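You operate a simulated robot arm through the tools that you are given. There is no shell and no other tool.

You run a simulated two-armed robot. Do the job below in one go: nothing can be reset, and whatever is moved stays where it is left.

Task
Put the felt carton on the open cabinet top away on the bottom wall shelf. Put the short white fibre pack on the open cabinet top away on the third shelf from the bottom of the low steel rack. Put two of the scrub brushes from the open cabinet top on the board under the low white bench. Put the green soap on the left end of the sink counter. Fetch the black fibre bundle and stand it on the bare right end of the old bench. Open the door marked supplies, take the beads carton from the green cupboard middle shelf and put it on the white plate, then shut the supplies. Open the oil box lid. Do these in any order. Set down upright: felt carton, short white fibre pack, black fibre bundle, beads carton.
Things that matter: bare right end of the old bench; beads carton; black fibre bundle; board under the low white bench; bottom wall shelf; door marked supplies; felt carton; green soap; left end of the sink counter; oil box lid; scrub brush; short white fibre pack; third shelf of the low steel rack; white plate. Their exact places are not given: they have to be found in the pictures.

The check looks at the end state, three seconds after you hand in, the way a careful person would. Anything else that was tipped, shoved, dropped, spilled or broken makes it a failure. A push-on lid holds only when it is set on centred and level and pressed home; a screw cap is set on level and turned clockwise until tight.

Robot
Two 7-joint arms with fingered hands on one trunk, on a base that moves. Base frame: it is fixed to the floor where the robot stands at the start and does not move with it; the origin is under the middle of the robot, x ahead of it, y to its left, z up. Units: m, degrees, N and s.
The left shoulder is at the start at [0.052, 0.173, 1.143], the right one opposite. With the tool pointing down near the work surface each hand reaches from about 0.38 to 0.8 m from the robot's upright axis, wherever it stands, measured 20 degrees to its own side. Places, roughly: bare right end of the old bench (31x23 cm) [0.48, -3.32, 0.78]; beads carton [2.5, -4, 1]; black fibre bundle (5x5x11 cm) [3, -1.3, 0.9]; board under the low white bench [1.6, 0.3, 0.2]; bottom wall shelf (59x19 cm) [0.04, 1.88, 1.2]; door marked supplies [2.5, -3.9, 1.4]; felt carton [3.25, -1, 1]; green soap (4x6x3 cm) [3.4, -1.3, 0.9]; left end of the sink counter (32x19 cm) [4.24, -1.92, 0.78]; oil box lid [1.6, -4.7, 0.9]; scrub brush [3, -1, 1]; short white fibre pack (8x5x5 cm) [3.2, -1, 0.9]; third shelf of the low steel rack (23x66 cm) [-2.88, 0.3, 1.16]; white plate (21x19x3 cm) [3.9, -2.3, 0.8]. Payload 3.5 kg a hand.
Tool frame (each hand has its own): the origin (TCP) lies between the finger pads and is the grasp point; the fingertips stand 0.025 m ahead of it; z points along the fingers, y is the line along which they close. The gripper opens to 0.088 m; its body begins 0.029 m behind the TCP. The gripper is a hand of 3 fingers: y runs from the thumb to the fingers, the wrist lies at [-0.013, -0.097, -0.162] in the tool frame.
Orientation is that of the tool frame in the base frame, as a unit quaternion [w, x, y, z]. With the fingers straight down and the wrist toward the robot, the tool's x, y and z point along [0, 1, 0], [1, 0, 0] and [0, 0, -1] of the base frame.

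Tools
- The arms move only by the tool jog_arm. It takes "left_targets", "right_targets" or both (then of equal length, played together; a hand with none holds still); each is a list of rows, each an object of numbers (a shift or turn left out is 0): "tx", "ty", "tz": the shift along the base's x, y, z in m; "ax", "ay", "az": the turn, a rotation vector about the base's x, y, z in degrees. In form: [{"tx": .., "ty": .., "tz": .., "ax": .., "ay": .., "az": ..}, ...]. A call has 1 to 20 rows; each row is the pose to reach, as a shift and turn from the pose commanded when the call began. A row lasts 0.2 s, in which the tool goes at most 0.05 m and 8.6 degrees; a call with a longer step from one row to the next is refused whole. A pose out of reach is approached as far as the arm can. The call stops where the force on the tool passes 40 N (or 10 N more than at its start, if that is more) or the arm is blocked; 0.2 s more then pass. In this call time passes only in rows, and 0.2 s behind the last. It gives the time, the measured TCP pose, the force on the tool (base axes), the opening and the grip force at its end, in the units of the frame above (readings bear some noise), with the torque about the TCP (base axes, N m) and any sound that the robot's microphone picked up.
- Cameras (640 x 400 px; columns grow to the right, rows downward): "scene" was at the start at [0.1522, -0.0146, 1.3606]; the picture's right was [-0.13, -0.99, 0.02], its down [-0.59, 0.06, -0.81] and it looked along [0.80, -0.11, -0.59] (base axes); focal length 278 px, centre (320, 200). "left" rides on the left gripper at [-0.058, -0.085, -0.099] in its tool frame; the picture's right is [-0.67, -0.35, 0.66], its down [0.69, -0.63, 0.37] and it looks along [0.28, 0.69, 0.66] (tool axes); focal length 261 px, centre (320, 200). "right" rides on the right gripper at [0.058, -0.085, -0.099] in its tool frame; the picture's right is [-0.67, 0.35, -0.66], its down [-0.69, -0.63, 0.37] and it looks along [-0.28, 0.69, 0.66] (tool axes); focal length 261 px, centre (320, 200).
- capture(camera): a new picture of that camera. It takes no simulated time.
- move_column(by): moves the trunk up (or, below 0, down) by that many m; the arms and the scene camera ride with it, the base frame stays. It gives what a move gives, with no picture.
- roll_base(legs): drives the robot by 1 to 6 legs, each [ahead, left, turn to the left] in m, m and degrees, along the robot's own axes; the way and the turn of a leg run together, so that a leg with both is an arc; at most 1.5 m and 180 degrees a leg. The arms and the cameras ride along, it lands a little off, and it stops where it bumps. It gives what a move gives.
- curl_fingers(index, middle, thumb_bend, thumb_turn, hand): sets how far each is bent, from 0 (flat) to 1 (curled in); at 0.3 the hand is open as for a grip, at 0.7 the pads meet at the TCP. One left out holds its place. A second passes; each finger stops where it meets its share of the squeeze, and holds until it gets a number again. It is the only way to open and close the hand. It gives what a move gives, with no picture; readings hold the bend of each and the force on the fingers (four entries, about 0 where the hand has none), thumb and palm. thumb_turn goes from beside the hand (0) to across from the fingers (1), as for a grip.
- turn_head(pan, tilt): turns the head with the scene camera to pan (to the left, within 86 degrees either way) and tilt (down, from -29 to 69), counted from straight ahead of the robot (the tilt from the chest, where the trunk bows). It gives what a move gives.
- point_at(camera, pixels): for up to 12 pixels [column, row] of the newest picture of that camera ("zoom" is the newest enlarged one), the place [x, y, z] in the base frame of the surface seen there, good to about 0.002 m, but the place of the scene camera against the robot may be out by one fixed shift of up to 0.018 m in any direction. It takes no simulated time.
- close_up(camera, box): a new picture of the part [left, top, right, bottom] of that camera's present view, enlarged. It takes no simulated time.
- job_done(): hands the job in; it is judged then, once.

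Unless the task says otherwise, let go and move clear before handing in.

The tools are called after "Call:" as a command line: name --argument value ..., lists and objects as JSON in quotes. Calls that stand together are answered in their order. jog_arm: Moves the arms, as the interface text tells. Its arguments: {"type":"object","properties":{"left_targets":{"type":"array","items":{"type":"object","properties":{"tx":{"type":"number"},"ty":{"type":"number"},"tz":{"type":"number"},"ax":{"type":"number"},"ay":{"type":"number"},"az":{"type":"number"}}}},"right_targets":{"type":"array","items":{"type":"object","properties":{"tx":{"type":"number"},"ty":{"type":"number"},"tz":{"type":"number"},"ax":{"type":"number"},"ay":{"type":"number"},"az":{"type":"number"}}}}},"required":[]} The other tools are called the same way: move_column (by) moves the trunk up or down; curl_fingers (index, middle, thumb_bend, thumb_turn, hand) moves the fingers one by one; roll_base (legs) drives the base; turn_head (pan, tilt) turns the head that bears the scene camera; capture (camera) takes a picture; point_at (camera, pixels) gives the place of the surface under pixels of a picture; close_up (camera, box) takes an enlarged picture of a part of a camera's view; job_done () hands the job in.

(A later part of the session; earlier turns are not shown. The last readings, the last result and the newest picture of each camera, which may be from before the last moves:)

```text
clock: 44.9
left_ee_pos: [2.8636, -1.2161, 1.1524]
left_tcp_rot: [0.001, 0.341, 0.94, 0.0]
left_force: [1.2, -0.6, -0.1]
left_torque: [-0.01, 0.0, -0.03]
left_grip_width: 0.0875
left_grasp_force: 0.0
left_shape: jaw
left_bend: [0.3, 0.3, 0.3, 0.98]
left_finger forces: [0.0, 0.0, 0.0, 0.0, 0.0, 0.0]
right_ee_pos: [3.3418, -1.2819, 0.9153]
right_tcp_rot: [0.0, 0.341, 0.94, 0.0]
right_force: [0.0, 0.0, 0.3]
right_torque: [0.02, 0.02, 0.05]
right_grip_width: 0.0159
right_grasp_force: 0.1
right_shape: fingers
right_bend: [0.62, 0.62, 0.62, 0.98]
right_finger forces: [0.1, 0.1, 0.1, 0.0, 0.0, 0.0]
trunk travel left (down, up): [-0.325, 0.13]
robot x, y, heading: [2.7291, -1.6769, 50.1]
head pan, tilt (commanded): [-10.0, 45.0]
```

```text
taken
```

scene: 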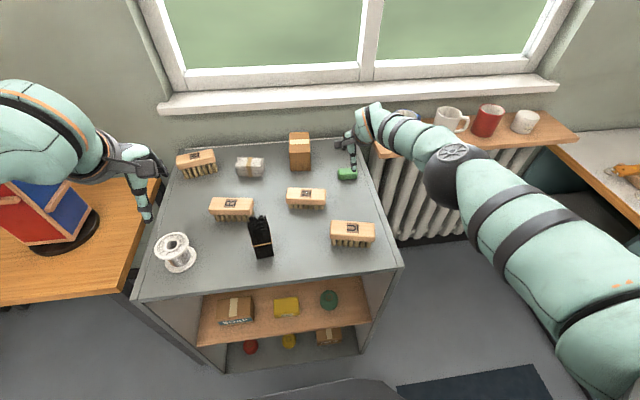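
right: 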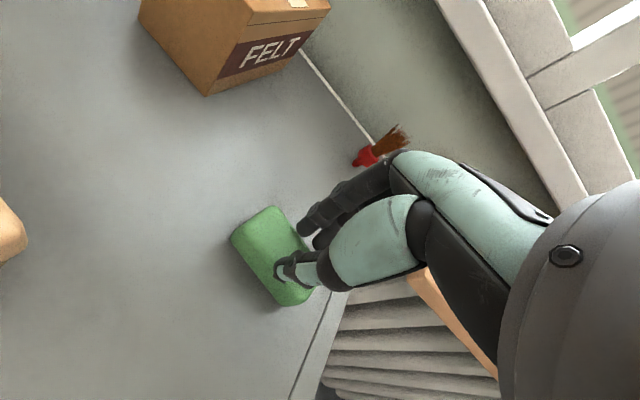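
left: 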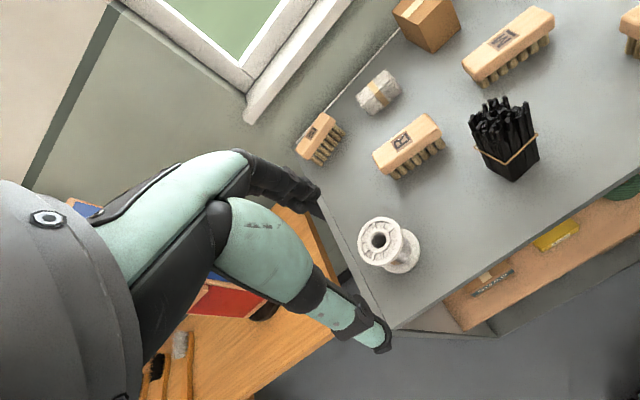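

The arm ran out of reach at z 0.915 and closed above the soap without touching it. I'll reopen, lift, lower the trunk and creep forward so the pose is within reach.

Call:
curl_fingers --hand "right" --index 0.3 --middle 0.3 --thumb_bend 0.3

Call:
jog_arm --right_targets '[{"tz": 0.045, "tx": -0.01, "ty": -0.01}, {"tz": 0.09, "tx": -0.02, "ty": -0.02}, {"tz": 0.13, "tx": -0.03, "ty": -0.03}, {"tz": 0.17, "tx": -0.04, "ty": -0.04}]'

Call:
roll_base --legs '[[0.05, 0, 0]]'

Call:
move_column --by -0.1

Call:
capture --camera "right"

```text
clock: 45.9
left_ee_pos: [2.8634, -1.2163, 1.1517]
left_tcp_rot: [0.001, 0.341, 0.94, 0.0]
left_force: [0.6, 0.8, -0.5]
left_torque: [0.03, -0.02, 0.0]
left_grip_width: 0.0878
left_grasp_force: 0.0
left_shape: jaw
left_bend: [0.3, 0.3, 0.3, 0.98]
left_finger forces: [0.1, 0.1, 0.0, 0.1, 0.1, 0.0]
right_ee_pos: [3.3399, -1.2806, 0.9145]
right_tcp_rot: [0.001, 0.342, 0.94, 0.0]
right_force: [0.0, -0.5, 0.4]
right_torque: [-0.02, -0.01, 0.01]
right_grip_width: 0.0842
right_grasp_force: 0.1
right_shape: fingers
right_bend: [0.3, 0.3, 0.3, 0.98]
right_finger forces: [0.1, 0.0, 0.0, 0.0, 0.0, 0.1]
trunk travel left (down, up): [-0.325, 0.13]
robot x, y, heading: [2.7254, -1.6769, 50.3]
head pan, tilt (commanded): [-10.0, 45.0]
```

```text
clock: 46.9
left_ee_pos: [2.8626, -1.2181, 1.1525]
left_tcp_rot: [0.002, 0.341, 0.94, 0.002]
left_force: [0.8, -0.3, -0.3]
left_torque: [-0.01, 0.02, 0.02]
left_grip_width: 0.0875
left_grasp_force: 0.0
left_shape: jaw
left_bend: [0.3, 0.3, 0.3, 0.98]
left_finger forces: [0.0, 0.0, 0.1, 0.0, 0.0, 0.0]
right_ee_pos: [3.3009, -1.3221, 1.0838]
right_tcp_rot: [0.0, 0.341, 0.94, 0.001]
right_force: [-0.7, 0.3, 0.5]
right_torque: [0.03, 0.0, 0.0]
right_grip_width: 0.0844
right_grasp_force: 0.1
right_shape: fingers
right_bend: [0.3, 0.3, 0.3, 0.98]
right_finger forces: [0.0, 0.1, 0.0, 0.0, 0.0, 0.0]
trunk travel left (down, up): [-0.325, 0.13]
robot x, y, heading: [2.7281, -1.677, 49.9]
head pan, tilt (commanded): [-10.0, 45.0]
```

```text
clock: 47.8
left_ee_pos: [2.8911, -1.1835, 1.1545]
left_tcp_rot: [0.002, 0.34, 0.94, 0.003]
left_force: [0.2, -0.3, 0.3]
left_torque: [0.04, -0.01, 0.0]
left_grip_width: 0.0873
left_grasp_force: 0.0
left_shape: jaw
left_bend: [0.3, 0.3, 0.3, 0.98]
left_finger forces: [0.0, 0.0, 0.0, 0.1, 0.0, 0.0]
right_ee_pos: [3.3283, -1.2877, 1.0881]
right_tcp_rot: [0.001, 0.341, 0.94, 0.004]
right_force: [-0.5, -0.8, 0.0]
right_torque: [-0.01, -0.01, 0.0]
right_grip_width: 0.0846
right_grasp_force: 0.0
right_shape: fingers
right_bend: [0.3, 0.3, 0.3, 0.98]
right_finger forces: [0.0, 0.1, 0.0, 0.1, 0.0, 0.0]
trunk travel left (down, up): [-0.325, 0.13]
robot x, y, heading: [2.7565, -1.6436, 50.2]
head pan, tilt (commanded): [-10.0, 45.0]
```

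```text
clock: 49.1
left_ee_pos: [2.8969, -1.1776, 1.0522]
left_tcp_rot: [0.001, 0.341, 0.94, 0.0]
left_force: [0.5, 0.0, 0.3]
left_torque: [0.0, 0.0, 0.0]
left_grip_width: 0.0878
left_grasp_force: 0.1
left_shape: jaw
left_bend: [0.3, 0.3, 0.3, 0.98]
left_finger forces: [0.1, 0.0, 0.0, 0.0, 0.0, 0.0]
right_ee_pos: [3.3334, -1.283, 0.9837]
right_tcp_rot: [0.0, 0.341, 0.94, 0.0]
right_force: [1.1, -0.1, 0.3]
right_torque: [0.0, -0.01, 0.0]
right_grip_width: 0.0846
right_grasp_force: 0.0
right_shape: fingers
right_bend: [0.3, 0.3, 0.3, 0.98]
right_finger forces: [0.1, 0.0, 0.0, 0.0, 0.1, 0.1]
trunk travel left (down, up): [-0.225, 0.23]
robot x, y, heading: [2.7563, -1.6357, 50.2]
head pan, tilt (commanded): [-10.0, 45.0]
```

```text
taken
```

right: 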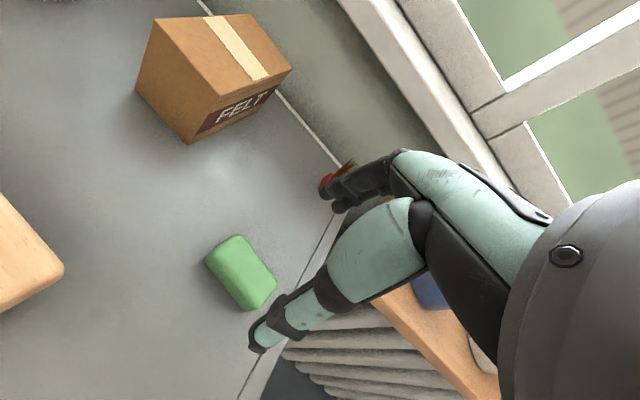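

The base moved in without bumping and the soap is below at (240,272). I'll descend to it again.

Call:
jog_arm --right_targets '[{"tx": 0.017, "ty": 0.016, "tz": -0.02}, {"tx": 0.017, "ty": 0.016, "tz": -0.06}, {"tx": 0.017, "ty": 0.016, "tz": -0.094}]'

Call:
capture --camera "right"

```text
clock: 49.9
left_ee_pos: [2.8968, -1.178, 1.0526]
left_tcp_rot: [0.001, 0.341, 0.94, -0.001]
left_force: [-0.8, 0.2, 0.5]
left_torque: [-0.04, 0.03, -0.02]
left_grip_width: 0.0877
left_grasp_force: 0.0
left_shape: jaw
left_bend: [0.3, 0.3, 0.3, 0.98]
left_finger forces: [0.0, 0.1, 0.1, 0.0, 0.0, 0.0]
right_ee_pos: [3.3516, -1.2664, 0.8902]
right_tcp_rot: [0.0, 0.34, 0.94, 0.0]
right_force: [0.5, -0.2, -0.4]
right_torque: [0.0, 0.0, -0.01]
right_grip_width: 0.0844
right_grasp_force: 0.1
right_shape: fingers
right_bend: [0.3, 0.3, 0.3, 0.98]
right_finger forces: [0.1, 0.1, 0.0, 0.0, 0.1, 0.0]
trunk travel left (down, up): [-0.225, 0.23]
robot x, y, heading: [2.7588, -1.6388, 49.9]
head pan, tilt (commanded): [-10.0, 45.0]
```

```text
taken
```

right: 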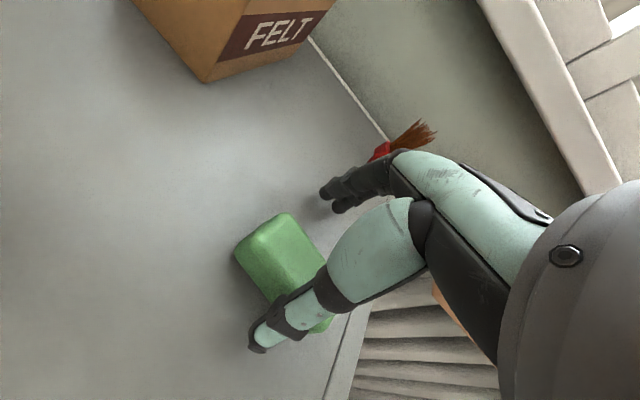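

The soap sits between thumb and fingers, perhaps slightly toward the thumb. I'll verify by measuring it from this close view.

Call:
point_at --camera "right" --pixels '[[284, 218], [244, 250], [268, 240], [285, 250], [318, 262], [295, 235], [250, 270], [322, 326], [275, 225]]'

```text
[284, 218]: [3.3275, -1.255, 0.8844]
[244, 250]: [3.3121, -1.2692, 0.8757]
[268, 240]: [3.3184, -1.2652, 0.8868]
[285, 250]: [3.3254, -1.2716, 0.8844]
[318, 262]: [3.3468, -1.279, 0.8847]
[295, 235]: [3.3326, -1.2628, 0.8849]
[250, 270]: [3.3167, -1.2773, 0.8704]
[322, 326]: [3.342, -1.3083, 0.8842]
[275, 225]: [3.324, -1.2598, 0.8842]
```

The soap now reads about 2 cm nearer to me than before. I'll check whether it moved or the frame shifted by re-measuring the carton's bottom corner at (207,83).

Call:
point_at --camera "right" --pixels '[[207, 81], [205, 84], [330, 8], [310, 40], [385, 140]]'

Call:
capture --camera "scene"

Call:
point_at --camera "scene" --pixels '[[320, 200], [260, 240], [300, 250]]'

```text
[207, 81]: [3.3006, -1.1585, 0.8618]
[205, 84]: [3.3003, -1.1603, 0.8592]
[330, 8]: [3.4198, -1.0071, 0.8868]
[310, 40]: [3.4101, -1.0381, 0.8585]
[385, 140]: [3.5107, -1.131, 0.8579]
```

```text
taken
```

scene: 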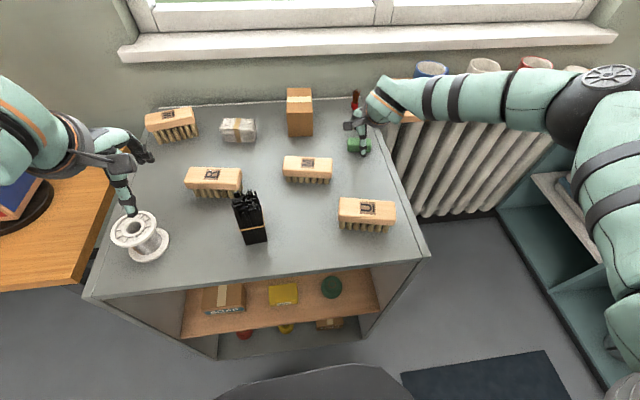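

```text
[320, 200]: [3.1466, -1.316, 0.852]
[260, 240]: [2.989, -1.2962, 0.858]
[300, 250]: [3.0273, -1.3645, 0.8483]
```

The carton and bundle readings are consistent, so the soap was nudged about 2 cm toward me by the earlier closing. I'll shift the hand back by that amount and re-check.

Call:
jog_arm --right_targets '[{"tx": -0.015, "ty": -0.015}]'

Call:
capture --camera "right"

Call:
point_at --camera "right" --pixels '[[284, 218], [305, 205], [325, 250], [330, 260], [270, 240], [300, 240], [285, 275]]'

```text
clock: 50.3
left_ee_pos: [2.8961, -1.1786, 1.0528]
left_tcp_rot: [0.001, 0.341, 0.94, 0.0]
left_force: [0.1, -0.2, -0.9]
left_torque: [-0.03, 0.0, -0.02]
left_grip_width: 0.0878
left_grasp_force: 0.1
left_shape: jaw
left_bend: [0.3, 0.3, 0.3, 0.98]
left_finger forces: [0.1, 0.1, 0.0, 0.1, 0.0, 0.0]
right_ee_pos: [3.3344, -1.282, 0.8896]
right_tcp_rot: [0.0, 0.34, 0.94, 0.001]
right_force: [0.4, -0.8, 0.5]
right_torque: [0.03, 0.02, 0.0]
right_grip_width: 0.0843
right_grasp_force: 0.0
right_shape: fingers
right_bend: [0.3, 0.3, 0.3, 0.98]
right_finger forces: [0.1, 0.0, 0.0, 0.0, 0.0, 0.0]
trunk travel left (down, up): [-0.225, 0.23]
robot x, y, heading: [2.7575, -1.639, 50.2]
head pan, tilt (commanded): [-10.0, 45.0]
```

```text
taken
```

right: 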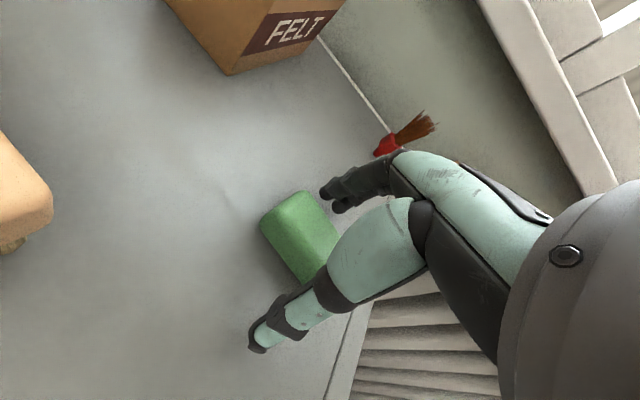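

```text
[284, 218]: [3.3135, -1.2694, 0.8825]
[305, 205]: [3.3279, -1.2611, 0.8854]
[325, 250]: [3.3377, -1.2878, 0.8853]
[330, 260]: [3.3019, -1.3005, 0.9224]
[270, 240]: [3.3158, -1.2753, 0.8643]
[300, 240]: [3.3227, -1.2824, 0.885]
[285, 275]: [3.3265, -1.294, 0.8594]
```

The soap is now centred between thumb and fingers (its top centre ≈ (307,239)). Closing the right hand.

Call:
curl_fingers --hand "right" --index 0.62 --middle 0.62 --thumb_bend 0.62

Call:
capture --camera "right"

```text
clock: 51.3
left_ee_pos: [2.8951, -1.1788, 1.0529]
left_tcp_rot: [0.001, 0.342, 0.94, 0.0]
left_force: [-0.1, 0.4, 0.1]
left_torque: [-0.01, -0.01, -0.04]
left_grip_width: 0.0878
left_grasp_force: 0.2
left_shape: jaw
left_bend: [0.3, 0.3, 0.3, 0.98]
left_finger forces: [0.0, 0.0, 0.0, 0.0, 0.0, 0.0]
right_ee_pos: [3.3355, -1.283, 0.8904]
right_tcp_rot: [0.0, 0.341, 0.94, 0.0]
right_force: [0.5, -0.6, 0.6]
right_torque: [0.02, 0.02, -0.01]
right_grip_width: 0.0267
right_grasp_force: 3.9
right_shape: fingers
right_bend: [0.57, 0.6, 0.57, 0.97]
right_finger forces: [2.8, 1.6, 0.1, 0.0, 4.3, 0.0]
trunk travel left (down, up): [-0.225, 0.23]
robot x, y, heading: [2.7556, -1.6386, 50.3]
head pan, tilt (commanded): [-10.0, 45.0]
```

```text
taken
```

right: 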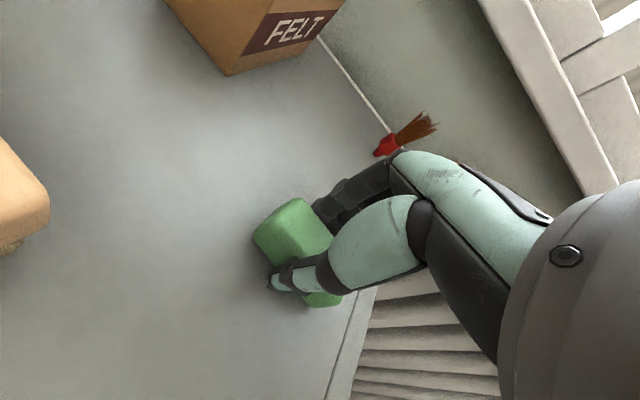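

Grip force is about 4 N with all three digits stopped on the soap. I'll lift a little and check it holds.

Call:
jog_arm --right_targets '[{"tz": 0.03}, {"tz": 0.06}]'

Call:
capture --camera "right"

```text
clock: 51.9
left_ee_pos: [2.8962, -1.1781, 1.0518]
left_tcp_rot: [0.001, 0.34, 0.94, 0.001]
left_force: [-0.6, 1.1, -0.1]
left_torque: [-0.02, 0.01, -0.01]
left_grip_width: 0.0877
left_grasp_force: 0.1
left_shape: jaw
left_bend: [0.3, 0.3, 0.3, 0.98]
left_finger forces: [0.0, 0.0, 0.0, 0.1, 0.0, 0.0]
right_ee_pos: [3.335, -1.2817, 0.9508]
right_tcp_rot: [0.0, 0.342, 0.94, 0.0]
right_force: [0.1, 0.1, -0.7]
right_torque: [-0.01, -0.01, -0.01]
right_grip_width: 0.027
right_grasp_force: 4.3
right_shape: fingers
right_bend: [0.57, 0.6, 0.57, 0.97]
right_finger forces: [2.8, 1.6, 0.0, 0.0, 4.3, 0.0]
trunk travel left (down, up): [-0.225, 0.23]
robot x, y, heading: [2.756, -1.6422, 50.3]
head pan, tilt (commanded): [-10.0, 45.0]
```

```text
taken
```

right: 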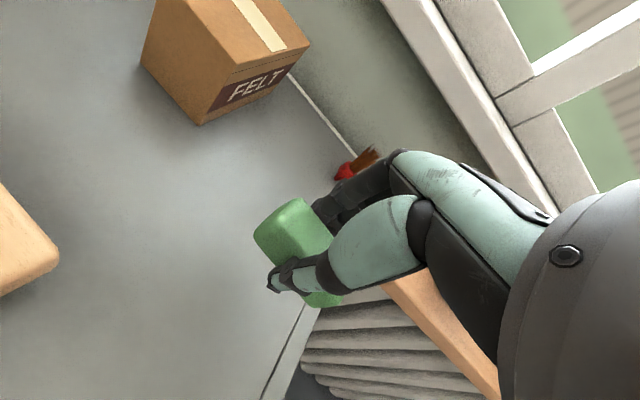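

The soap is firmly held. I'll raise and retract the right hand, then look at the black bundle with the left camera.

Call:
jog_arm --right_targets '[{"tz": 0.05}, {"tz": 0.1}, {"tz": 0.12, "tx": -0.03, "ty": -0.03}, {"tz": 0.12, "tx": -0.06, "ty": -0.06}, {"tz": 0.12, "tx": -0.09, "ty": -0.09}, {"tz": 0.12, "tx": -0.11, "ty": -0.12}, {"tz": 0.12, "tx": -0.13, "ty": -0.15}]'

Call:
capture --camera "left"

```text
clock: 53.5
left_ee_pos: [2.895, -1.1791, 1.0526]
left_tcp_rot: [0.001, 0.341, 0.94, 0.0]
left_force: [0.3, -0.5, -0.1]
left_torque: [0.03, -0.01, -0.03]
left_grip_width: 0.0877
left_grasp_force: 0.0
left_shape: jaw
left_bend: [0.3, 0.3, 0.3, 0.98]
left_finger forces: [0.0, 0.0, 0.1, 0.0, 0.0, 0.1]
right_ee_pos: [3.2038, -1.4331, 1.0696]
right_tcp_rot: [0.001, 0.341, 0.94, 0.0]
right_force: [0.4, -0.1, -1.0]
right_torque: [0.01, -0.01, -0.01]
right_grip_width: 0.0267
right_grasp_force: 4.7
right_shape: fingers
right_bend: [0.58, 0.6, 0.57, 0.97]
right_finger forces: [2.8, 1.6, 0.0, 0.0, 4.3, 0.0]
trunk travel left (down, up): [-0.225, 0.23]
robot x, y, heading: [2.7571, -1.6358, 50.1]
head pan, tilt (commanded): [-10.0, 45.0]
```

```text
taken
```

left: 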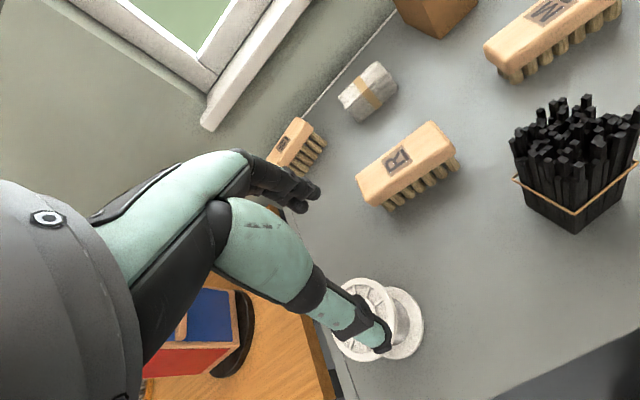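

The left camera sees the bundle at (575,160) and the spool beneath my thumb. I'll measure the bundle.

Call:
point_at --camera "left" --pixels '[[576, 231], [526, 198], [622, 196], [575, 170], [520, 150], [630, 150], [585, 105], [575, 195], [535, 185], [382, 300], [390, 355], [600, 130]]'

```text
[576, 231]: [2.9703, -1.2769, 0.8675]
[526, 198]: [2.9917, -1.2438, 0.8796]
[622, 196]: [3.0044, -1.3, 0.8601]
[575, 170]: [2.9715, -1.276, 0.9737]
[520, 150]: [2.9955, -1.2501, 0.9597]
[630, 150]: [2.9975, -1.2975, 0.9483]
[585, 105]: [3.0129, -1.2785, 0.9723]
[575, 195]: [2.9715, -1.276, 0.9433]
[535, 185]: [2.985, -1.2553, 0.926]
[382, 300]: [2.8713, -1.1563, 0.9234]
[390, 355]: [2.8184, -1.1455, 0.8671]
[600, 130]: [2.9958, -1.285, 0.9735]
```

Bundle centre ≈ (2.997,-1.273), top 0.974, sides aligned with my hand. I'll move the left hand above it.

Call:
jog_arm --left_targets '[{"tx": 0.034, "ty": -0.03}, {"tx": 0.068, "ty": -0.062}, {"tx": 0.102, "ty": -0.094}, {"tx": 0.102, "ty": -0.094, "tz": -0.015}]'

Call:
capture --camera "left"

Call:
capture --camera "scene"

```text
clock: 54.5
left_ee_pos: [2.9966, -1.274, 1.0371]
left_tcp_rot: [0.001, 0.34, 0.94, 0.0]
left_force: [0.3, -0.7, 0.5]
left_torque: [0.01, 0.01, 0.01]
left_grip_width: 0.0877
left_grasp_force: 0.1
left_shape: jaw
left_bend: [0.3, 0.3, 0.3, 0.98]
left_finger forces: [0.0, 0.1, 0.0, 0.0, 0.0, 0.0]
right_ee_pos: [3.2038, -1.4312, 1.0707]
right_tcp_rot: [-0.001, 0.342, 0.94, 0.0]
right_force: [0.1, -0.2, -0.7]
right_torque: [0.04, 0.02, 0.02]
right_grip_width: 0.0268
right_grasp_force: 4.0
right_shape: fingers
right_bend: [0.58, 0.6, 0.57, 0.97]
right_finger forces: [2.7, 1.6, 0.1, 0.1, 4.2, 0.0]
trunk travel left (down, up): [-0.225, 0.23]
robot x, y, heading: [2.7613, -1.6415, 50.0]
head pan, tilt (commanded): [-10.0, 45.0]
```

```text
taken
```

left: 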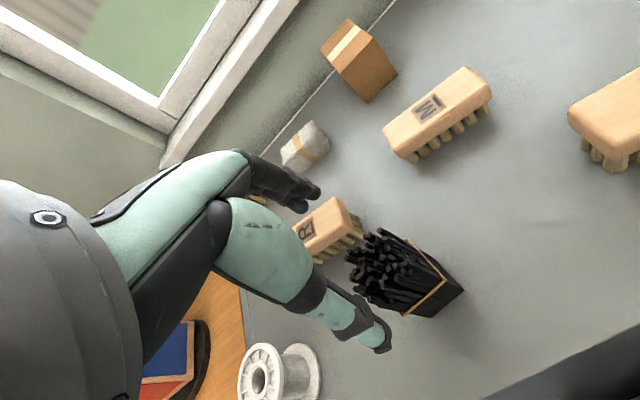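

```text
taken
```

scene: 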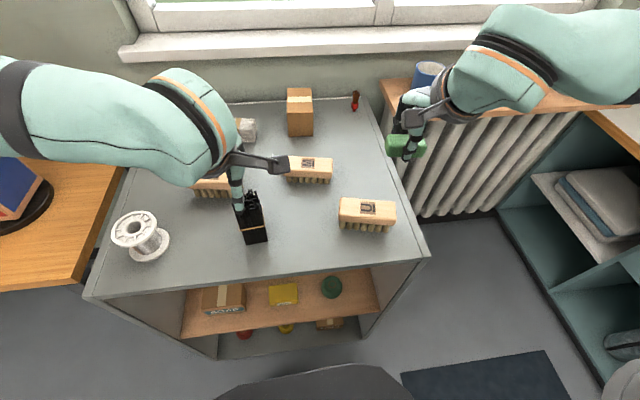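

The bundle's top (~(385,270)) lies where the TCP line projects (~(375,267)). Descending and closing the left hand.

Call:
jog_arm --left_targets '[{"tz": -0.03}, {"tz": -0.06}, {"tz": -0.09}]'

Call:
capture --camera "left"

```text
clock: 55.3
left_ee_pos: [2.9967, -1.272, 0.948]
left_tcp_rot: [0.0, 0.342, 0.94, 0.0]
left_force: [0.5, -0.9, 0.4]
left_torque: [0.0, 0.0, 0.02]
left_grip_width: 0.0877
left_grasp_force: 0.0
left_shape: jaw
left_bend: [0.3, 0.3, 0.3, 0.98]
left_finger forces: [0.0, 0.0, 0.1, 0.0, 0.1, 0.0]
right_ee_pos: [3.2043, -1.4323, 1.0691]
right_tcp_rot: [0.001, 0.342, 0.94, 0.0]
right_force: [0.1, 0.6, -0.4]
right_torque: [-0.03, -0.03, -0.01]
right_grip_width: 0.0266
right_grasp_force: 4.6
right_shape: fingers
right_bend: [0.58, 0.6, 0.57, 0.97]
right_finger forces: [2.6, 1.6, 0.0, 0.0, 4.3, 0.1]
trunk travel left (down, up): [-0.225, 0.23]
robot x, y, heading: [2.7569, -1.6386, 50.1]
head pan, tilt (commanded): [-10.0, 45.0]
```

```text
taken
```

left: 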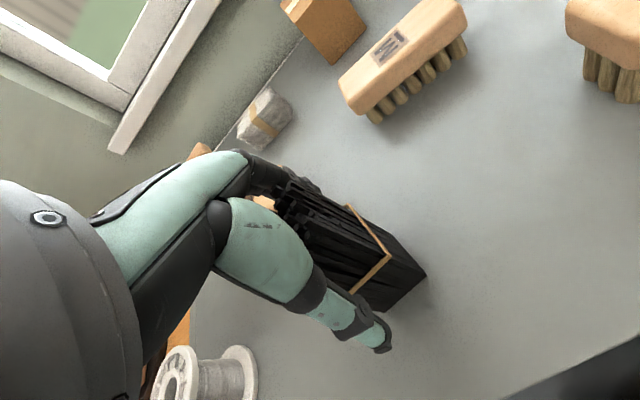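

The bundle stands between thumb and fingers. Closing.

Call:
curl_fingers --hand "left" --index 0.62 --middle 0.62 --thumb_bend 0.62

Call:
capture --camera "left"

Call:
capture --camera "scene"

```text
clock: 56.3
left_ee_pos: [2.9978, -1.2719, 0.9488]
left_tcp_rot: [0.001, 0.341, 0.94, 0.0]
left_force: [0.1, -0.2, -0.2]
left_torque: [-0.01, 0.03, 0.01]
left_grip_width: 0.0398
left_grasp_force: 13.0
left_shape: fingers
left_bend: [0.52, 0.55, 0.52, 0.97]
left_finger forces: [8.0, 5.2, 0.0, 0.0, 13.3, 0.1]
right_ee_pos: [3.2038, -1.4318, 1.0698]
right_tcp_rot: [0.0, 0.341, 0.94, 0.001]
right_force: [0.2, -0.2, -0.4]
right_torque: [0.0, -0.02, 0.01]
right_grip_width: 0.0267
right_grasp_force: 4.7
right_shape: fingers
right_bend: [0.58, 0.6, 0.57, 0.97]
right_finger forces: [2.7, 1.7, 0.0, 0.1, 4.3, 0.0]
trunk travel left (down, up): [-0.225, 0.23]
robot x, y, heading: [2.7583, -1.6399, 50.1]
head pan, tilt (commanded): [-10.0, 45.0]
```

```text
taken
```

left: 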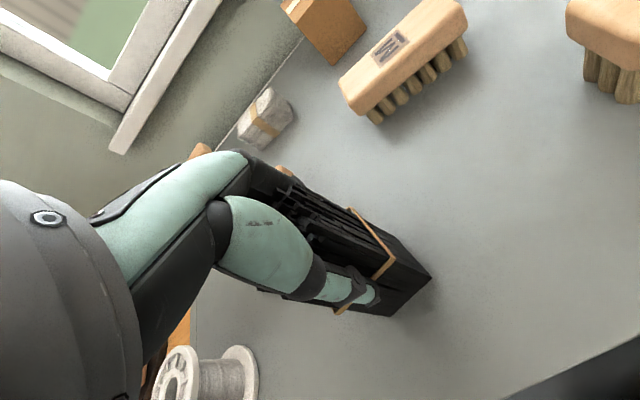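

```text
taken
```

scene: 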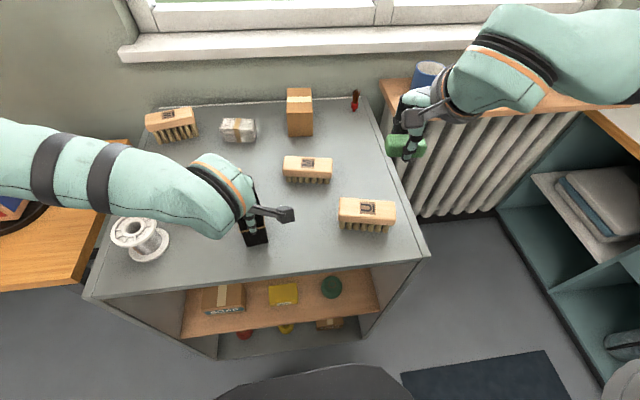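

Left grip is 13 N on the bundle. I'll lift it clear and back the base away from the cabinet.

Call:
jog_arm --left_targets '[{"tz": 0.04}, {"tz": 0.08}, {"tz": 0.12}, {"tz": 0.16}]'

Call:
capture --camera "left"

Call:
roll_base --legs '[[-0.45, 0, 0]]'

Call:
turn_head --pan -60 --tilt 25

Call:
capture --camera "scene"

```text
clock: 57.3
left_ee_pos: [2.9975, -1.2731, 1.1089]
left_tcp_rot: [0.001, 0.342, 0.94, 0.0]
left_force: [0.1, 0.7, -0.9]
left_torque: [0.05, 0.03, 0.0]
left_grip_width: 0.0399
left_grasp_force: 12.6
left_shape: fingers
left_bend: [0.53, 0.56, 0.52, 0.96]
left_finger forces: [7.9, 5.0, 0.0, 0.0, 13.0, 0.0]
right_ee_pos: [3.2046, -1.433, 1.0709]
right_tcp_rot: [-0.001, 0.341, 0.94, 0.001]
right_force: [-0.3, 0.9, 0.0]
right_torque: [0.03, 0.0, 0.02]
right_grip_width: 0.027
right_grasp_force: 4.2
right_shape: fingers
right_bend: [0.58, 0.6, 0.57, 0.97]
right_finger forces: [2.7, 1.6, 0.0, 0.1, 4.3, 0.0]
trunk travel left (down, up): [-0.225, 0.23]
robot x, y, heading: [2.7587, -1.6357, 50.2]
head pan, tilt (commanded): [-10.0, 45.0]
```

```text
taken
```

left: 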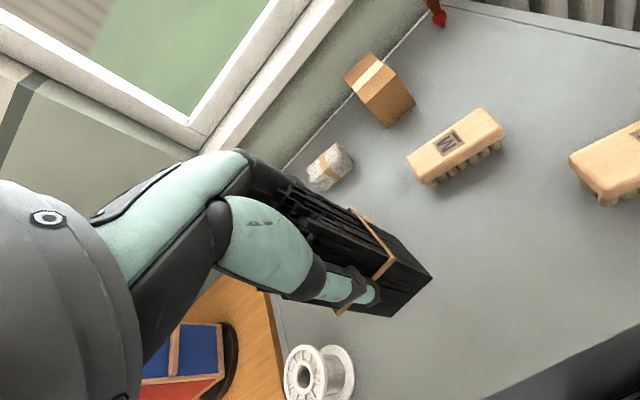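

```text
clock: 60.0
left_ee_pos: [2.7124, -1.6123, 1.1071]
left_tcp_rot: [0.002, 0.339, 0.941, 0.0]
left_force: [-0.2, -0.8, -1.2]
left_torque: [0.02, -0.03, 0.0]
left_grip_width: 0.0396
left_grasp_force: 12.8
left_shape: fingers
left_bend: [0.53, 0.56, 0.52, 0.96]
left_finger forces: [7.9, 5.0, 0.1, 0.0, 13.1, 0.0]
right_ee_pos: [2.9188, -1.7709, 1.0698]
right_tcp_rot: [0.0, 0.339, 0.941, 0.001]
right_force: [-0.8, 0.4, 0.3]
right_torque: [-0.01, -0.01, 0.01]
right_grip_width: 0.0265
right_grasp_force: 5.0
right_shape: fingers
right_bend: [0.58, 0.6, 0.57, 0.97]
right_finger forces: [2.7, 1.7, 0.0, 0.0, 4.2, 0.0]
trunk travel left (down, up): [-0.225, 0.23]
robot x, y, heading: [2.4732, -1.9808, 50.5]
head pan, tilt (commanded): [-10.0, 45.0]
```

```text
clock: 61.2
left_ee_pos: [2.7121, -1.614, 1.1088]
left_tcp_rot: [0.001, 0.339, 0.941, 0.0]
left_force: [0.2, -0.3, -0.8]
left_torque: [0.0, 0.0, 0.0]
left_grip_width: 0.0399
left_grasp_force: 12.6
left_shape: fingers
left_bend: [0.53, 0.56, 0.52, 0.96]
left_finger forces: [7.9, 5.0, 0.0, 0.0, 12.9, 0.0]
right_ee_pos: [2.919, -1.7711, 1.07]
right_tcp_rot: [0.001, 0.339, 0.941, 0.0]
right_force: [0.4, -0.1, -0.8]
right_torque: [-0.01, 0.02, 0.0]
right_grip_width: 0.0267
right_grasp_force: 4.2
right_shape: fingers
right_bend: [0.58, 0.6, 0.57, 0.97]
right_finger forces: [2.6, 1.6, 0.1, 0.0, 4.4, 0.1]
trunk travel left (down, up): [-0.225, 0.23]
robot x, y, heading: [2.4735, -1.9828, 50.1]
head pan, tilt (commanded): [-60.0, 25.0]
```

```text
taken
```

scene: 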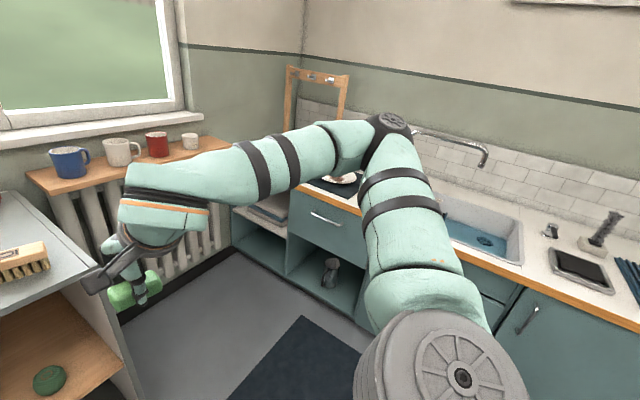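

The right hand still holds the soap and the counter lies to the right. I'll rotate to face the counter's left end and get a better look.

Call:
roll_base --legs '[[0, 0, -70], [0.4, 0.2, 0]]'

Call:
turn_head --pan 10 --tilt 25

Call:
capture --camera "scene"

```text
clock: 66.9
left_ee_pos: [3.3413, -2.0316, 1.1089]
left_tcp_rot: [0.0, 0.82, 0.572, -0.001]
left_force: [-0.3, 0.2, -0.5]
left_torque: [0.0, -0.01, -0.01]
left_grip_width: 0.04
left_grasp_force: 13.1
left_shape: fingers
left_bend: [0.53, 0.56, 0.52, 0.96]
left_finger forces: [7.5, 5.0, 0.1, 0.0, 12.4, 0.0]
right_ee_pos: [3.2607, -2.2778, 1.0698]
right_tcp_rot: [-0.001, 0.82, 0.572, 0.0]
right_force: [0.3, -0.2, -1.3]
right_torque: [-0.01, -0.04, 0.03]
right_grip_width: 0.0268
right_grasp_force: 3.9
right_shape: fingers
right_bend: [0.58, 0.6, 0.57, 0.97]
right_finger forces: [2.6, 1.5, 0.0, 0.1, 4.0, 0.0]
trunk travel left (down, up): [-0.225, 0.23]
robot x, y, heading: [2.9128, -1.9299, -20.0]
head pan, tilt (commanded): [-60.0, 25.0]
```

```text
clock: 68.3
left_ee_pos: [3.3405, -2.0316, 1.1079]
left_tcp_rot: [0.0, 0.82, 0.572, 0.0]
left_force: [-0.6, 0.2, -0.9]
left_torque: [0.03, 0.03, 0.01]
left_grip_width: 0.0397
left_grasp_force: 12.2
left_shape: fingers
left_bend: [0.53, 0.56, 0.52, 0.96]
left_finger forces: [7.5, 4.9, 0.0, 0.1, 12.4, 0.0]
right_ee_pos: [3.261, -2.278, 1.07]
right_tcp_rot: [0.0, 0.82, 0.572, 0.0]
right_force: [-0.3, 0.1, -0.1]
right_torque: [0.01, 0.02, -0.03]
right_grip_width: 0.0263
right_grasp_force: 3.6
right_shape: fingers
right_bend: [0.58, 0.6, 0.57, 0.97]
right_finger forces: [2.6, 1.4, 0.0, 0.1, 4.0, 0.1]
trunk travel left (down, up): [-0.225, 0.23]
robot x, y, heading: [2.9166, -1.9256, -20.0]
head pan, tilt (commanded): [10.0, 25.0]
```

```text
taken
```

scene: 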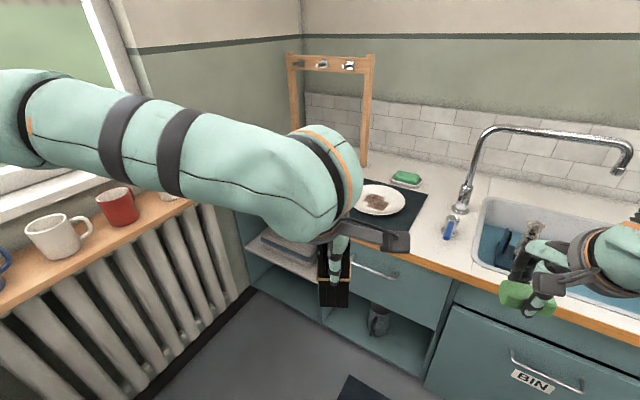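

The white plate (380,200) is on a black mat, with a green item behind it. My left arm hides the counter's left end; I'll measure what I can see and swing the view.

Call:
point_at --camera "scene" --pixels '[[380, 200], [406, 180], [352, 205], [400, 186], [420, 200], [370, 163], [410, 235], [450, 205], [440, 250], [330, 62], [320, 130], [405, 176]]'

Call:
roll_base --legs '[[0, 0, 35]]'

Call:
turn_head --pan -30 --tilt 25

Call:
capture --camera "scene"

```text
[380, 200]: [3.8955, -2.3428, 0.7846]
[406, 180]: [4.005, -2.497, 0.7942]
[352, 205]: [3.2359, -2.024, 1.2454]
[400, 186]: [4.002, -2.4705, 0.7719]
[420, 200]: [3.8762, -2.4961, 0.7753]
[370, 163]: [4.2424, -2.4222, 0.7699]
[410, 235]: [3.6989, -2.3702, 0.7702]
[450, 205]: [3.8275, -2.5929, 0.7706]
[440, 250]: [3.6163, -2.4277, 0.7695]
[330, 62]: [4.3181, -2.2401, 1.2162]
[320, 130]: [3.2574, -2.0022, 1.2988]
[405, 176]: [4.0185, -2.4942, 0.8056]
```

```text
clock: 70.4
left_ee_pos: [3.3234, -1.768, 1.1093]
left_tcp_rot: [0.0, 0.609, 0.793, 0.0]
left_force: [-0.2, 0.1, -1.1]
left_torque: [0.01, 0.02, 0.02]
left_grip_width: 0.0396
left_grasp_force: 12.2
left_shape: fingers
left_bend: [0.53, 0.56, 0.52, 0.96]
left_finger forces: [7.3, 4.8, 0.0, 0.0, 12.1, 0.0]
right_ee_pos: [3.3997, -2.0163, 1.0689]
right_tcp_rot: [0.001, 0.609, 0.793, 0.001]
right_force: [-0.1, 0.2, 0.3]
right_torque: [0.01, 0.03, 0.01]
right_grip_width: 0.0264
right_grasp_force: 3.8
right_shape: fingers
right_bend: [0.58, 0.6, 0.57, 0.97]
right_finger forces: [2.4, 1.2, 0.0, 0.0, 3.9, 0.0]
trunk travel left (down, up): [-0.225, 0.23]
robot x, y, heading: [2.9109, -1.9268, 14.8]
head pan, tilt (commanded): [10.0, 25.0]
```

```text
clock: 71.5
left_ee_pos: [3.323, -1.7678, 1.1092]
left_tcp_rot: [0.0, 0.609, 0.793, 0.0]
left_force: [-0.9, -0.4, -0.6]
left_torque: [-0.03, 0.06, 0.0]
left_grip_width: 0.0394
left_grasp_force: 12.8
left_shape: fingers
left_bend: [0.53, 0.56, 0.52, 0.96]
left_finger forces: [7.4, 4.9, 0.0, 0.0, 12.1, 0.0]
right_ee_pos: [3.3998, -2.0165, 1.07]
right_tcp_rot: [0.0, 0.61, 0.792, 0.0]
right_force: [0.0, -0.2, -1.1]
right_torque: [0.01, 0.01, 0.0]
right_grip_width: 0.0266
right_grasp_force: 3.7
right_shape: fingers
right_bend: [0.58, 0.6, 0.57, 0.97]
right_finger forces: [2.5, 1.3, 0.1, 0.0, 3.9, 0.0]
trunk travel left (down, up): [-0.225, 0.23]
robot x, y, heading: [2.9117, -1.9293, 14.9]
head pan, tilt (commanded): [-30.0, 25.0]
```

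```text
taken
```

scene: 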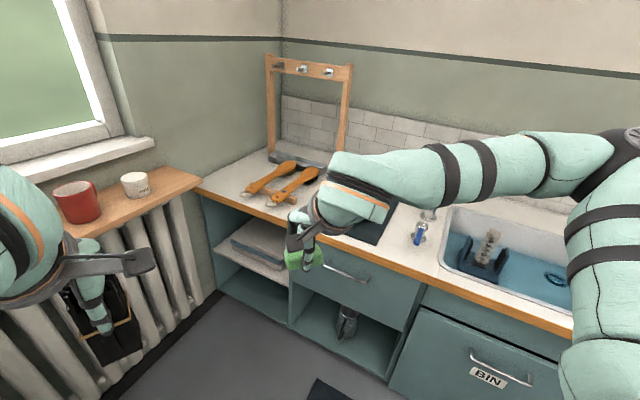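

Now the counter's left end is visible with two orange tools at (265-310,175-190). I'll firm up the soap grip and zoom on the area.

Call:
curl_fingers --hand "right" --index 0.7 --middle 0.7 --thumb_bend 0.7

Call:
close_up --camera "scene" --box '[180, 130, 340, 230]'

Call:
point_at --camera "zoom" --pixels '[[80, 235], [200, 180], [330, 330], [210, 260], [420, 140], [500, 190], [300, 190], [470, 270], [350, 120], [130, 240], [280, 290], [600, 230]]'

```text
clock: 72.5
left_ee_pos: [3.3239, -1.7684, 1.1082]
left_tcp_rot: [0.0, 0.609, 0.793, -0.002]
left_force: [-1.0, -0.3, -1.6]
left_torque: [-0.02, -0.02, 0.02]
left_grip_width: 0.0395
left_grasp_force: 12.2
left_shape: fingers
left_bend: [0.53, 0.56, 0.52, 0.96]
left_finger forces: [7.3, 4.9, 0.0, 0.0, 12.2, 0.1]
right_ee_pos: [3.3987, -2.0142, 1.071]
right_tcp_rot: [0.0, 0.609, 0.793, 0.001]
right_force: [0.0, 0.0, -0.8]
right_torque: [0.03, 0.02, -0.01]
right_grip_width: 0.0255
right_grasp_force: 11.1
right_shape: fingers
right_bend: [0.6, 0.64, 0.57, 0.96]
right_finger forces: [6.0, 4.6, 0.1, 0.0, 10.8, 0.0]
trunk travel left (down, up): [-0.225, 0.23]
robot x, y, heading: [2.9167, -1.9275, 14.6]
head pan, tilt (commanded): [-30.0, 25.0]
```

```text
4.00 times, centred on (260, 180) of scene
```

zoom: 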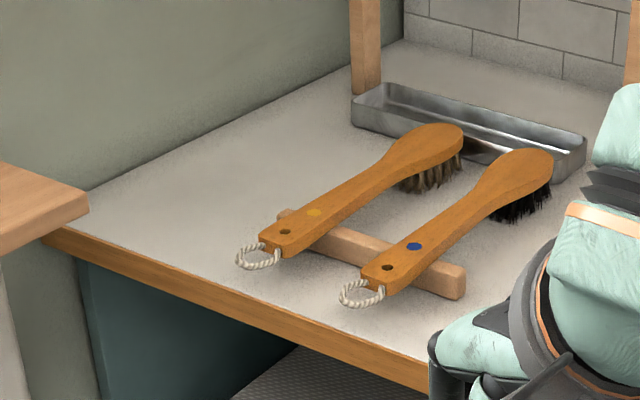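

```text
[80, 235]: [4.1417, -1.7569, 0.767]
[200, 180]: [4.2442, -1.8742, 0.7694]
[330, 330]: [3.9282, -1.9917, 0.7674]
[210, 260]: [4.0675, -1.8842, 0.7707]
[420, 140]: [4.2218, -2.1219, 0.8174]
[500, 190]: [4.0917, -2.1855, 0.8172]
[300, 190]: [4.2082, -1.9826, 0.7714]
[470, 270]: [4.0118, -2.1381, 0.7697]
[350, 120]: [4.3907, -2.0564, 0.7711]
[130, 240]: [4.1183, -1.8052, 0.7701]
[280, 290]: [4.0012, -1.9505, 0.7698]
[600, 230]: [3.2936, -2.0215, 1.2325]
```

The free strip of counter is left of the tools, around (4.19,-1.895,0.77). I'll lift the left hand higher to clear the mugs and drive in toward it.

Call:
jog_arm --left_targets '[{"tz": 0.04, "tx": -0.02, "ty": -0.01}, {"tz": 0.08, "tx": -0.04, "ty": -0.02}, {"tz": 0.1, "tx": -0.06, "ty": -0.02}]'

Call:
roll_base --legs '[[0.5, -0.08, -6]]'

Call:
capture --camera "scene"

Call:
capture --camera "right"

```text
clock: 73.3
left_ee_pos: [3.2627, -1.787, 1.2107]
left_tcp_rot: [0.001, 0.61, 0.793, -0.001]
left_force: [-0.4, 0.3, -1.1]
left_torque: [0.05, -0.04, 0.03]
left_grip_width: 0.0394
left_grasp_force: 13.0
left_shape: fingers
left_bend: [0.53, 0.56, 0.52, 0.96]
left_finger forces: [7.3, 4.9, 0.2, 0.0, 12.3, 0.0]
right_ee_pos: [3.3989, -2.0161, 1.0703]
right_tcp_rot: [0.001, 0.609, 0.793, 0.001]
right_force: [-0.3, 0.5, -1.4]
right_torque: [0.01, 0.02, -0.01]
right_grip_width: 0.0254
right_grasp_force: 10.3
right_shape: fingers
right_bend: [0.6, 0.64, 0.57, 0.96]
right_finger forces: [6.1, 4.7, 0.1, 0.0, 10.7, 0.0]
trunk travel left (down, up): [-0.225, 0.23]
robot x, y, heading: [2.9168, -1.9272, 14.9]
head pan, tilt (commanded): [-30.0, 25.0]
```

```text
clock: 76.3
left_ee_pos: [3.788, -1.7971, 1.2101]
left_tcp_rot: [0.001, 0.649, 0.761, 0.0]
left_force: [-0.1, 0.7, -0.5]
left_torque: [0.02, 0.01, 0.0]
left_grip_width: 0.0396
left_grasp_force: 12.5
left_shape: fingers
left_bend: [0.53, 0.56, 0.52, 0.96]
left_finger forces: [7.5, 4.8, 0.0, 0.0, 12.2, 0.1]
right_ee_pos: [3.8988, -2.0389, 1.0704]
right_tcp_rot: [-0.001, 0.649, 0.761, 0.0]
right_force: [0.1, 0.2, -0.9]
right_torque: [-0.01, 0.02, 0.0]
right_grip_width: 0.0251
right_grasp_force: 10.9
right_shape: fingers
right_bend: [0.6, 0.64, 0.57, 0.96]
right_finger forces: [6.1, 4.6, 0.1, 0.0, 10.7, 0.0]
trunk travel left (down, up): [-0.225, 0.23]
robot x, y, heading: [3.4258, -1.9024, 9.2]
head pan, tilt (commanded): [-30.0, 25.0]
```

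```text
taken
```

scene: 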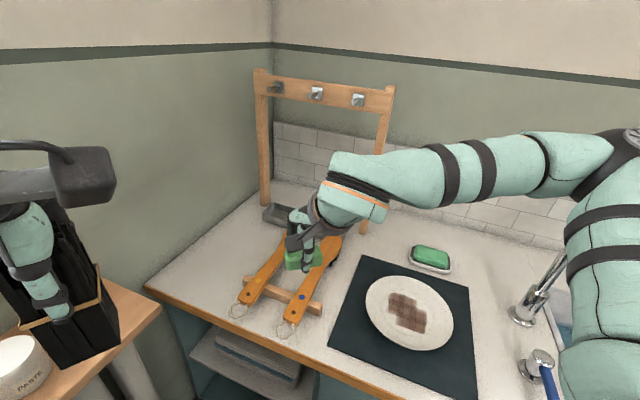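

```text
taken
```

right: 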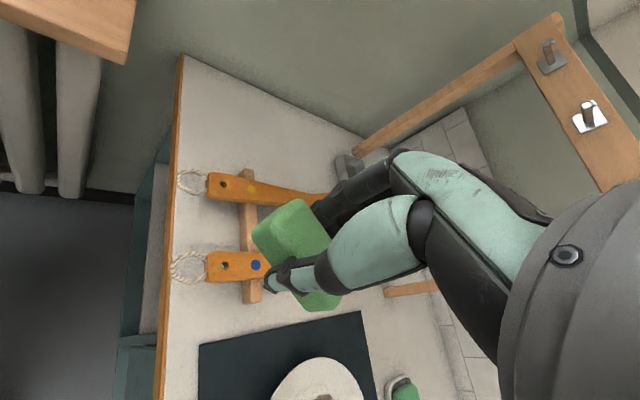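

The tools lie between; the free counter area is at scene pixels (170-240,220-290). I'll measure the counter and nearby obstacles exactly.

Call:
point_at --camera "right" --pixels '[[200, 100], [185, 60], [260, 130], [200, 150], [230, 180], [340, 160], [180, 200], [300, 140], [240, 90]]'

Call:
point_at --camera "scene" --pixels '[[200, 265], [240, 220], [180, 270], [265, 205], [280, 215], [245, 290], [410, 310], [435, 255], [25, 350]]'

```text
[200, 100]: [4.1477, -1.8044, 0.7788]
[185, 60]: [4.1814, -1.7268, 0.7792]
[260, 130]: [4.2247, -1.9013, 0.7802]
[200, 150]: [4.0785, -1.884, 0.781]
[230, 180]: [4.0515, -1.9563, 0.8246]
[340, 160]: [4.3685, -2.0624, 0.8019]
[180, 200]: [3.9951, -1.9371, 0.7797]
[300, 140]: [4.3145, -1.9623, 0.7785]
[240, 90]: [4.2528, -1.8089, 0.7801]
```

```text
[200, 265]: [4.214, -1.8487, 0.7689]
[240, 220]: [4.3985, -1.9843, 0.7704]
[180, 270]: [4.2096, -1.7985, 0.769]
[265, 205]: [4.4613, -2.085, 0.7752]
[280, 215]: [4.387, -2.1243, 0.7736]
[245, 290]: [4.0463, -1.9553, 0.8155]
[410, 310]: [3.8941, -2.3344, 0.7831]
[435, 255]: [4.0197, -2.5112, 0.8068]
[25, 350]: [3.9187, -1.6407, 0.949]
```

Counter surface is z≈0.779 and (4.19,-1.88) is clear. I'll inch forward and move the soap over that spot.

Call:
roll_base --legs '[[0.06, 0, 0]]'

Call:
jog_arm --right_targets '[{"tx": 0.04, "ty": 0.028}, {"tx": 0.08, "ty": 0.056}, {"tx": 0.12, "ty": 0.084}, {"tx": 0.16, "ty": 0.112}, {"tx": 0.2, "ty": 0.14}, {"tx": 0.225, "ty": 0.15}, {"tx": 0.225, "ty": 0.15, "tz": -0.045}, {"tx": 0.225, "ty": 0.15, "tz": -0.09}, {"tx": 0.225, "ty": 0.15, "tz": -0.135}, {"tx": 0.225, "ty": 0.15, "tz": -0.18}]'

Call:
capture --camera "right"

Call:
capture --camera "scene"

```text
clock: 77.3
left_ee_pos: [3.8445, -1.789, 1.2114]
left_tcp_rot: [0.001, 0.649, 0.761, 0.001]
left_force: [0.1, -0.4, -1.4]
left_torque: [-0.01, 0.0, -0.02]
left_grip_width: 0.0393
left_grasp_force: 12.5
left_shape: fingers
left_bend: [0.53, 0.56, 0.52, 0.96]
left_finger forces: [7.4, 4.8, 0.0, 0.0, 12.2, 0.0]
right_ee_pos: [3.9557, -2.0298, 1.0704]
right_tcp_rot: [0.001, 0.649, 0.761, 0.001]
right_force: [-0.1, 0.1, -0.9]
right_torque: [0.03, 0.01, 0.0]
right_grip_width: 0.0254
right_grasp_force: 11.2
right_shape: fingers
right_bend: [0.6, 0.64, 0.57, 0.96]
right_finger forces: [6.2, 4.5, 0.1, 0.0, 10.8, 0.0]
trunk travel left (down, up): [-0.225, 0.23]
robot x, y, heading: [3.4886, -1.8911, 9.1]
head pan, tilt (commanded): [-30.0, 25.0]
```

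```text
clock: 79.5
left_ee_pos: [3.8483, -1.7884, 1.2092]
left_tcp_rot: [0.001, 0.649, 0.76, -0.001]
left_force: [0.0, -0.4, -1.1]
left_torque: [0.02, -0.03, 0.0]
left_grip_width: 0.0393
left_grasp_force: 12.1
left_shape: fingers
left_bend: [0.53, 0.56, 0.52, 0.96]
left_finger forces: [7.4, 4.7, 0.0, 0.0, 12.0, 0.0]
right_ee_pos: [4.1842, -1.8781, 0.8903]
right_tcp_rot: [0.0, 0.649, 0.76, 0.0]
right_force: [0.1, 0.4, -1.1]
right_torque: [-0.02, 0.01, -0.02]
right_grip_width: 0.0251
right_grasp_force: 10.0
right_shape: fingers
right_bend: [0.6, 0.64, 0.57, 0.96]
right_finger forces: [6.0, 4.4, 0.0, 0.1, 10.6, 0.0]
trunk travel left (down, up): [-0.225, 0.23]
robot x, y, heading: [3.4857, -1.8941, 9.0]
head pan, tilt (commanded): [-30.0, 25.0]
```

```text
taken
```

right: 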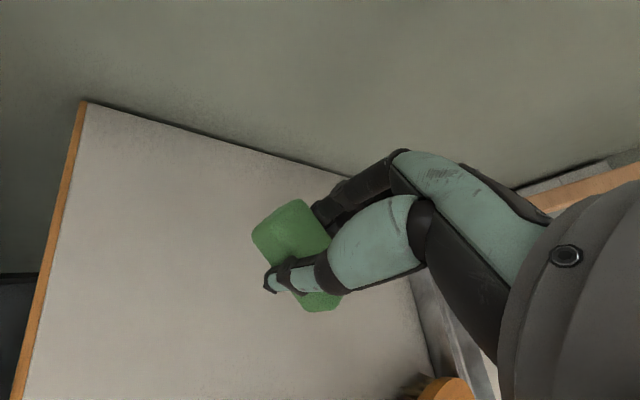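

```text
taken
```

scene: 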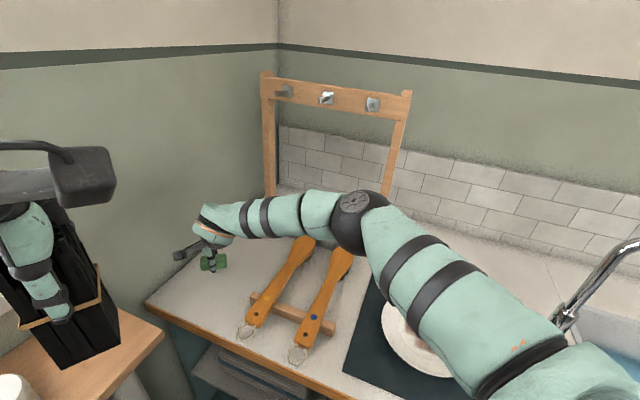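

The soap hovers over the free counter area. I'll check the elbow's position against the wooden frame before lowering.

Call:
point_at --camera "scene" --pixels '[[360, 200], [395, 150], [385, 230], [300, 205], [410, 300], [268, 190]]'

```text
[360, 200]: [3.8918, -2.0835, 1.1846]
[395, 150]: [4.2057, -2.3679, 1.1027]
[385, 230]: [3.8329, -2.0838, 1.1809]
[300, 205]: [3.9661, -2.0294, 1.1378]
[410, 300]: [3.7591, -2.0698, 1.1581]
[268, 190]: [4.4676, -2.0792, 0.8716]
```

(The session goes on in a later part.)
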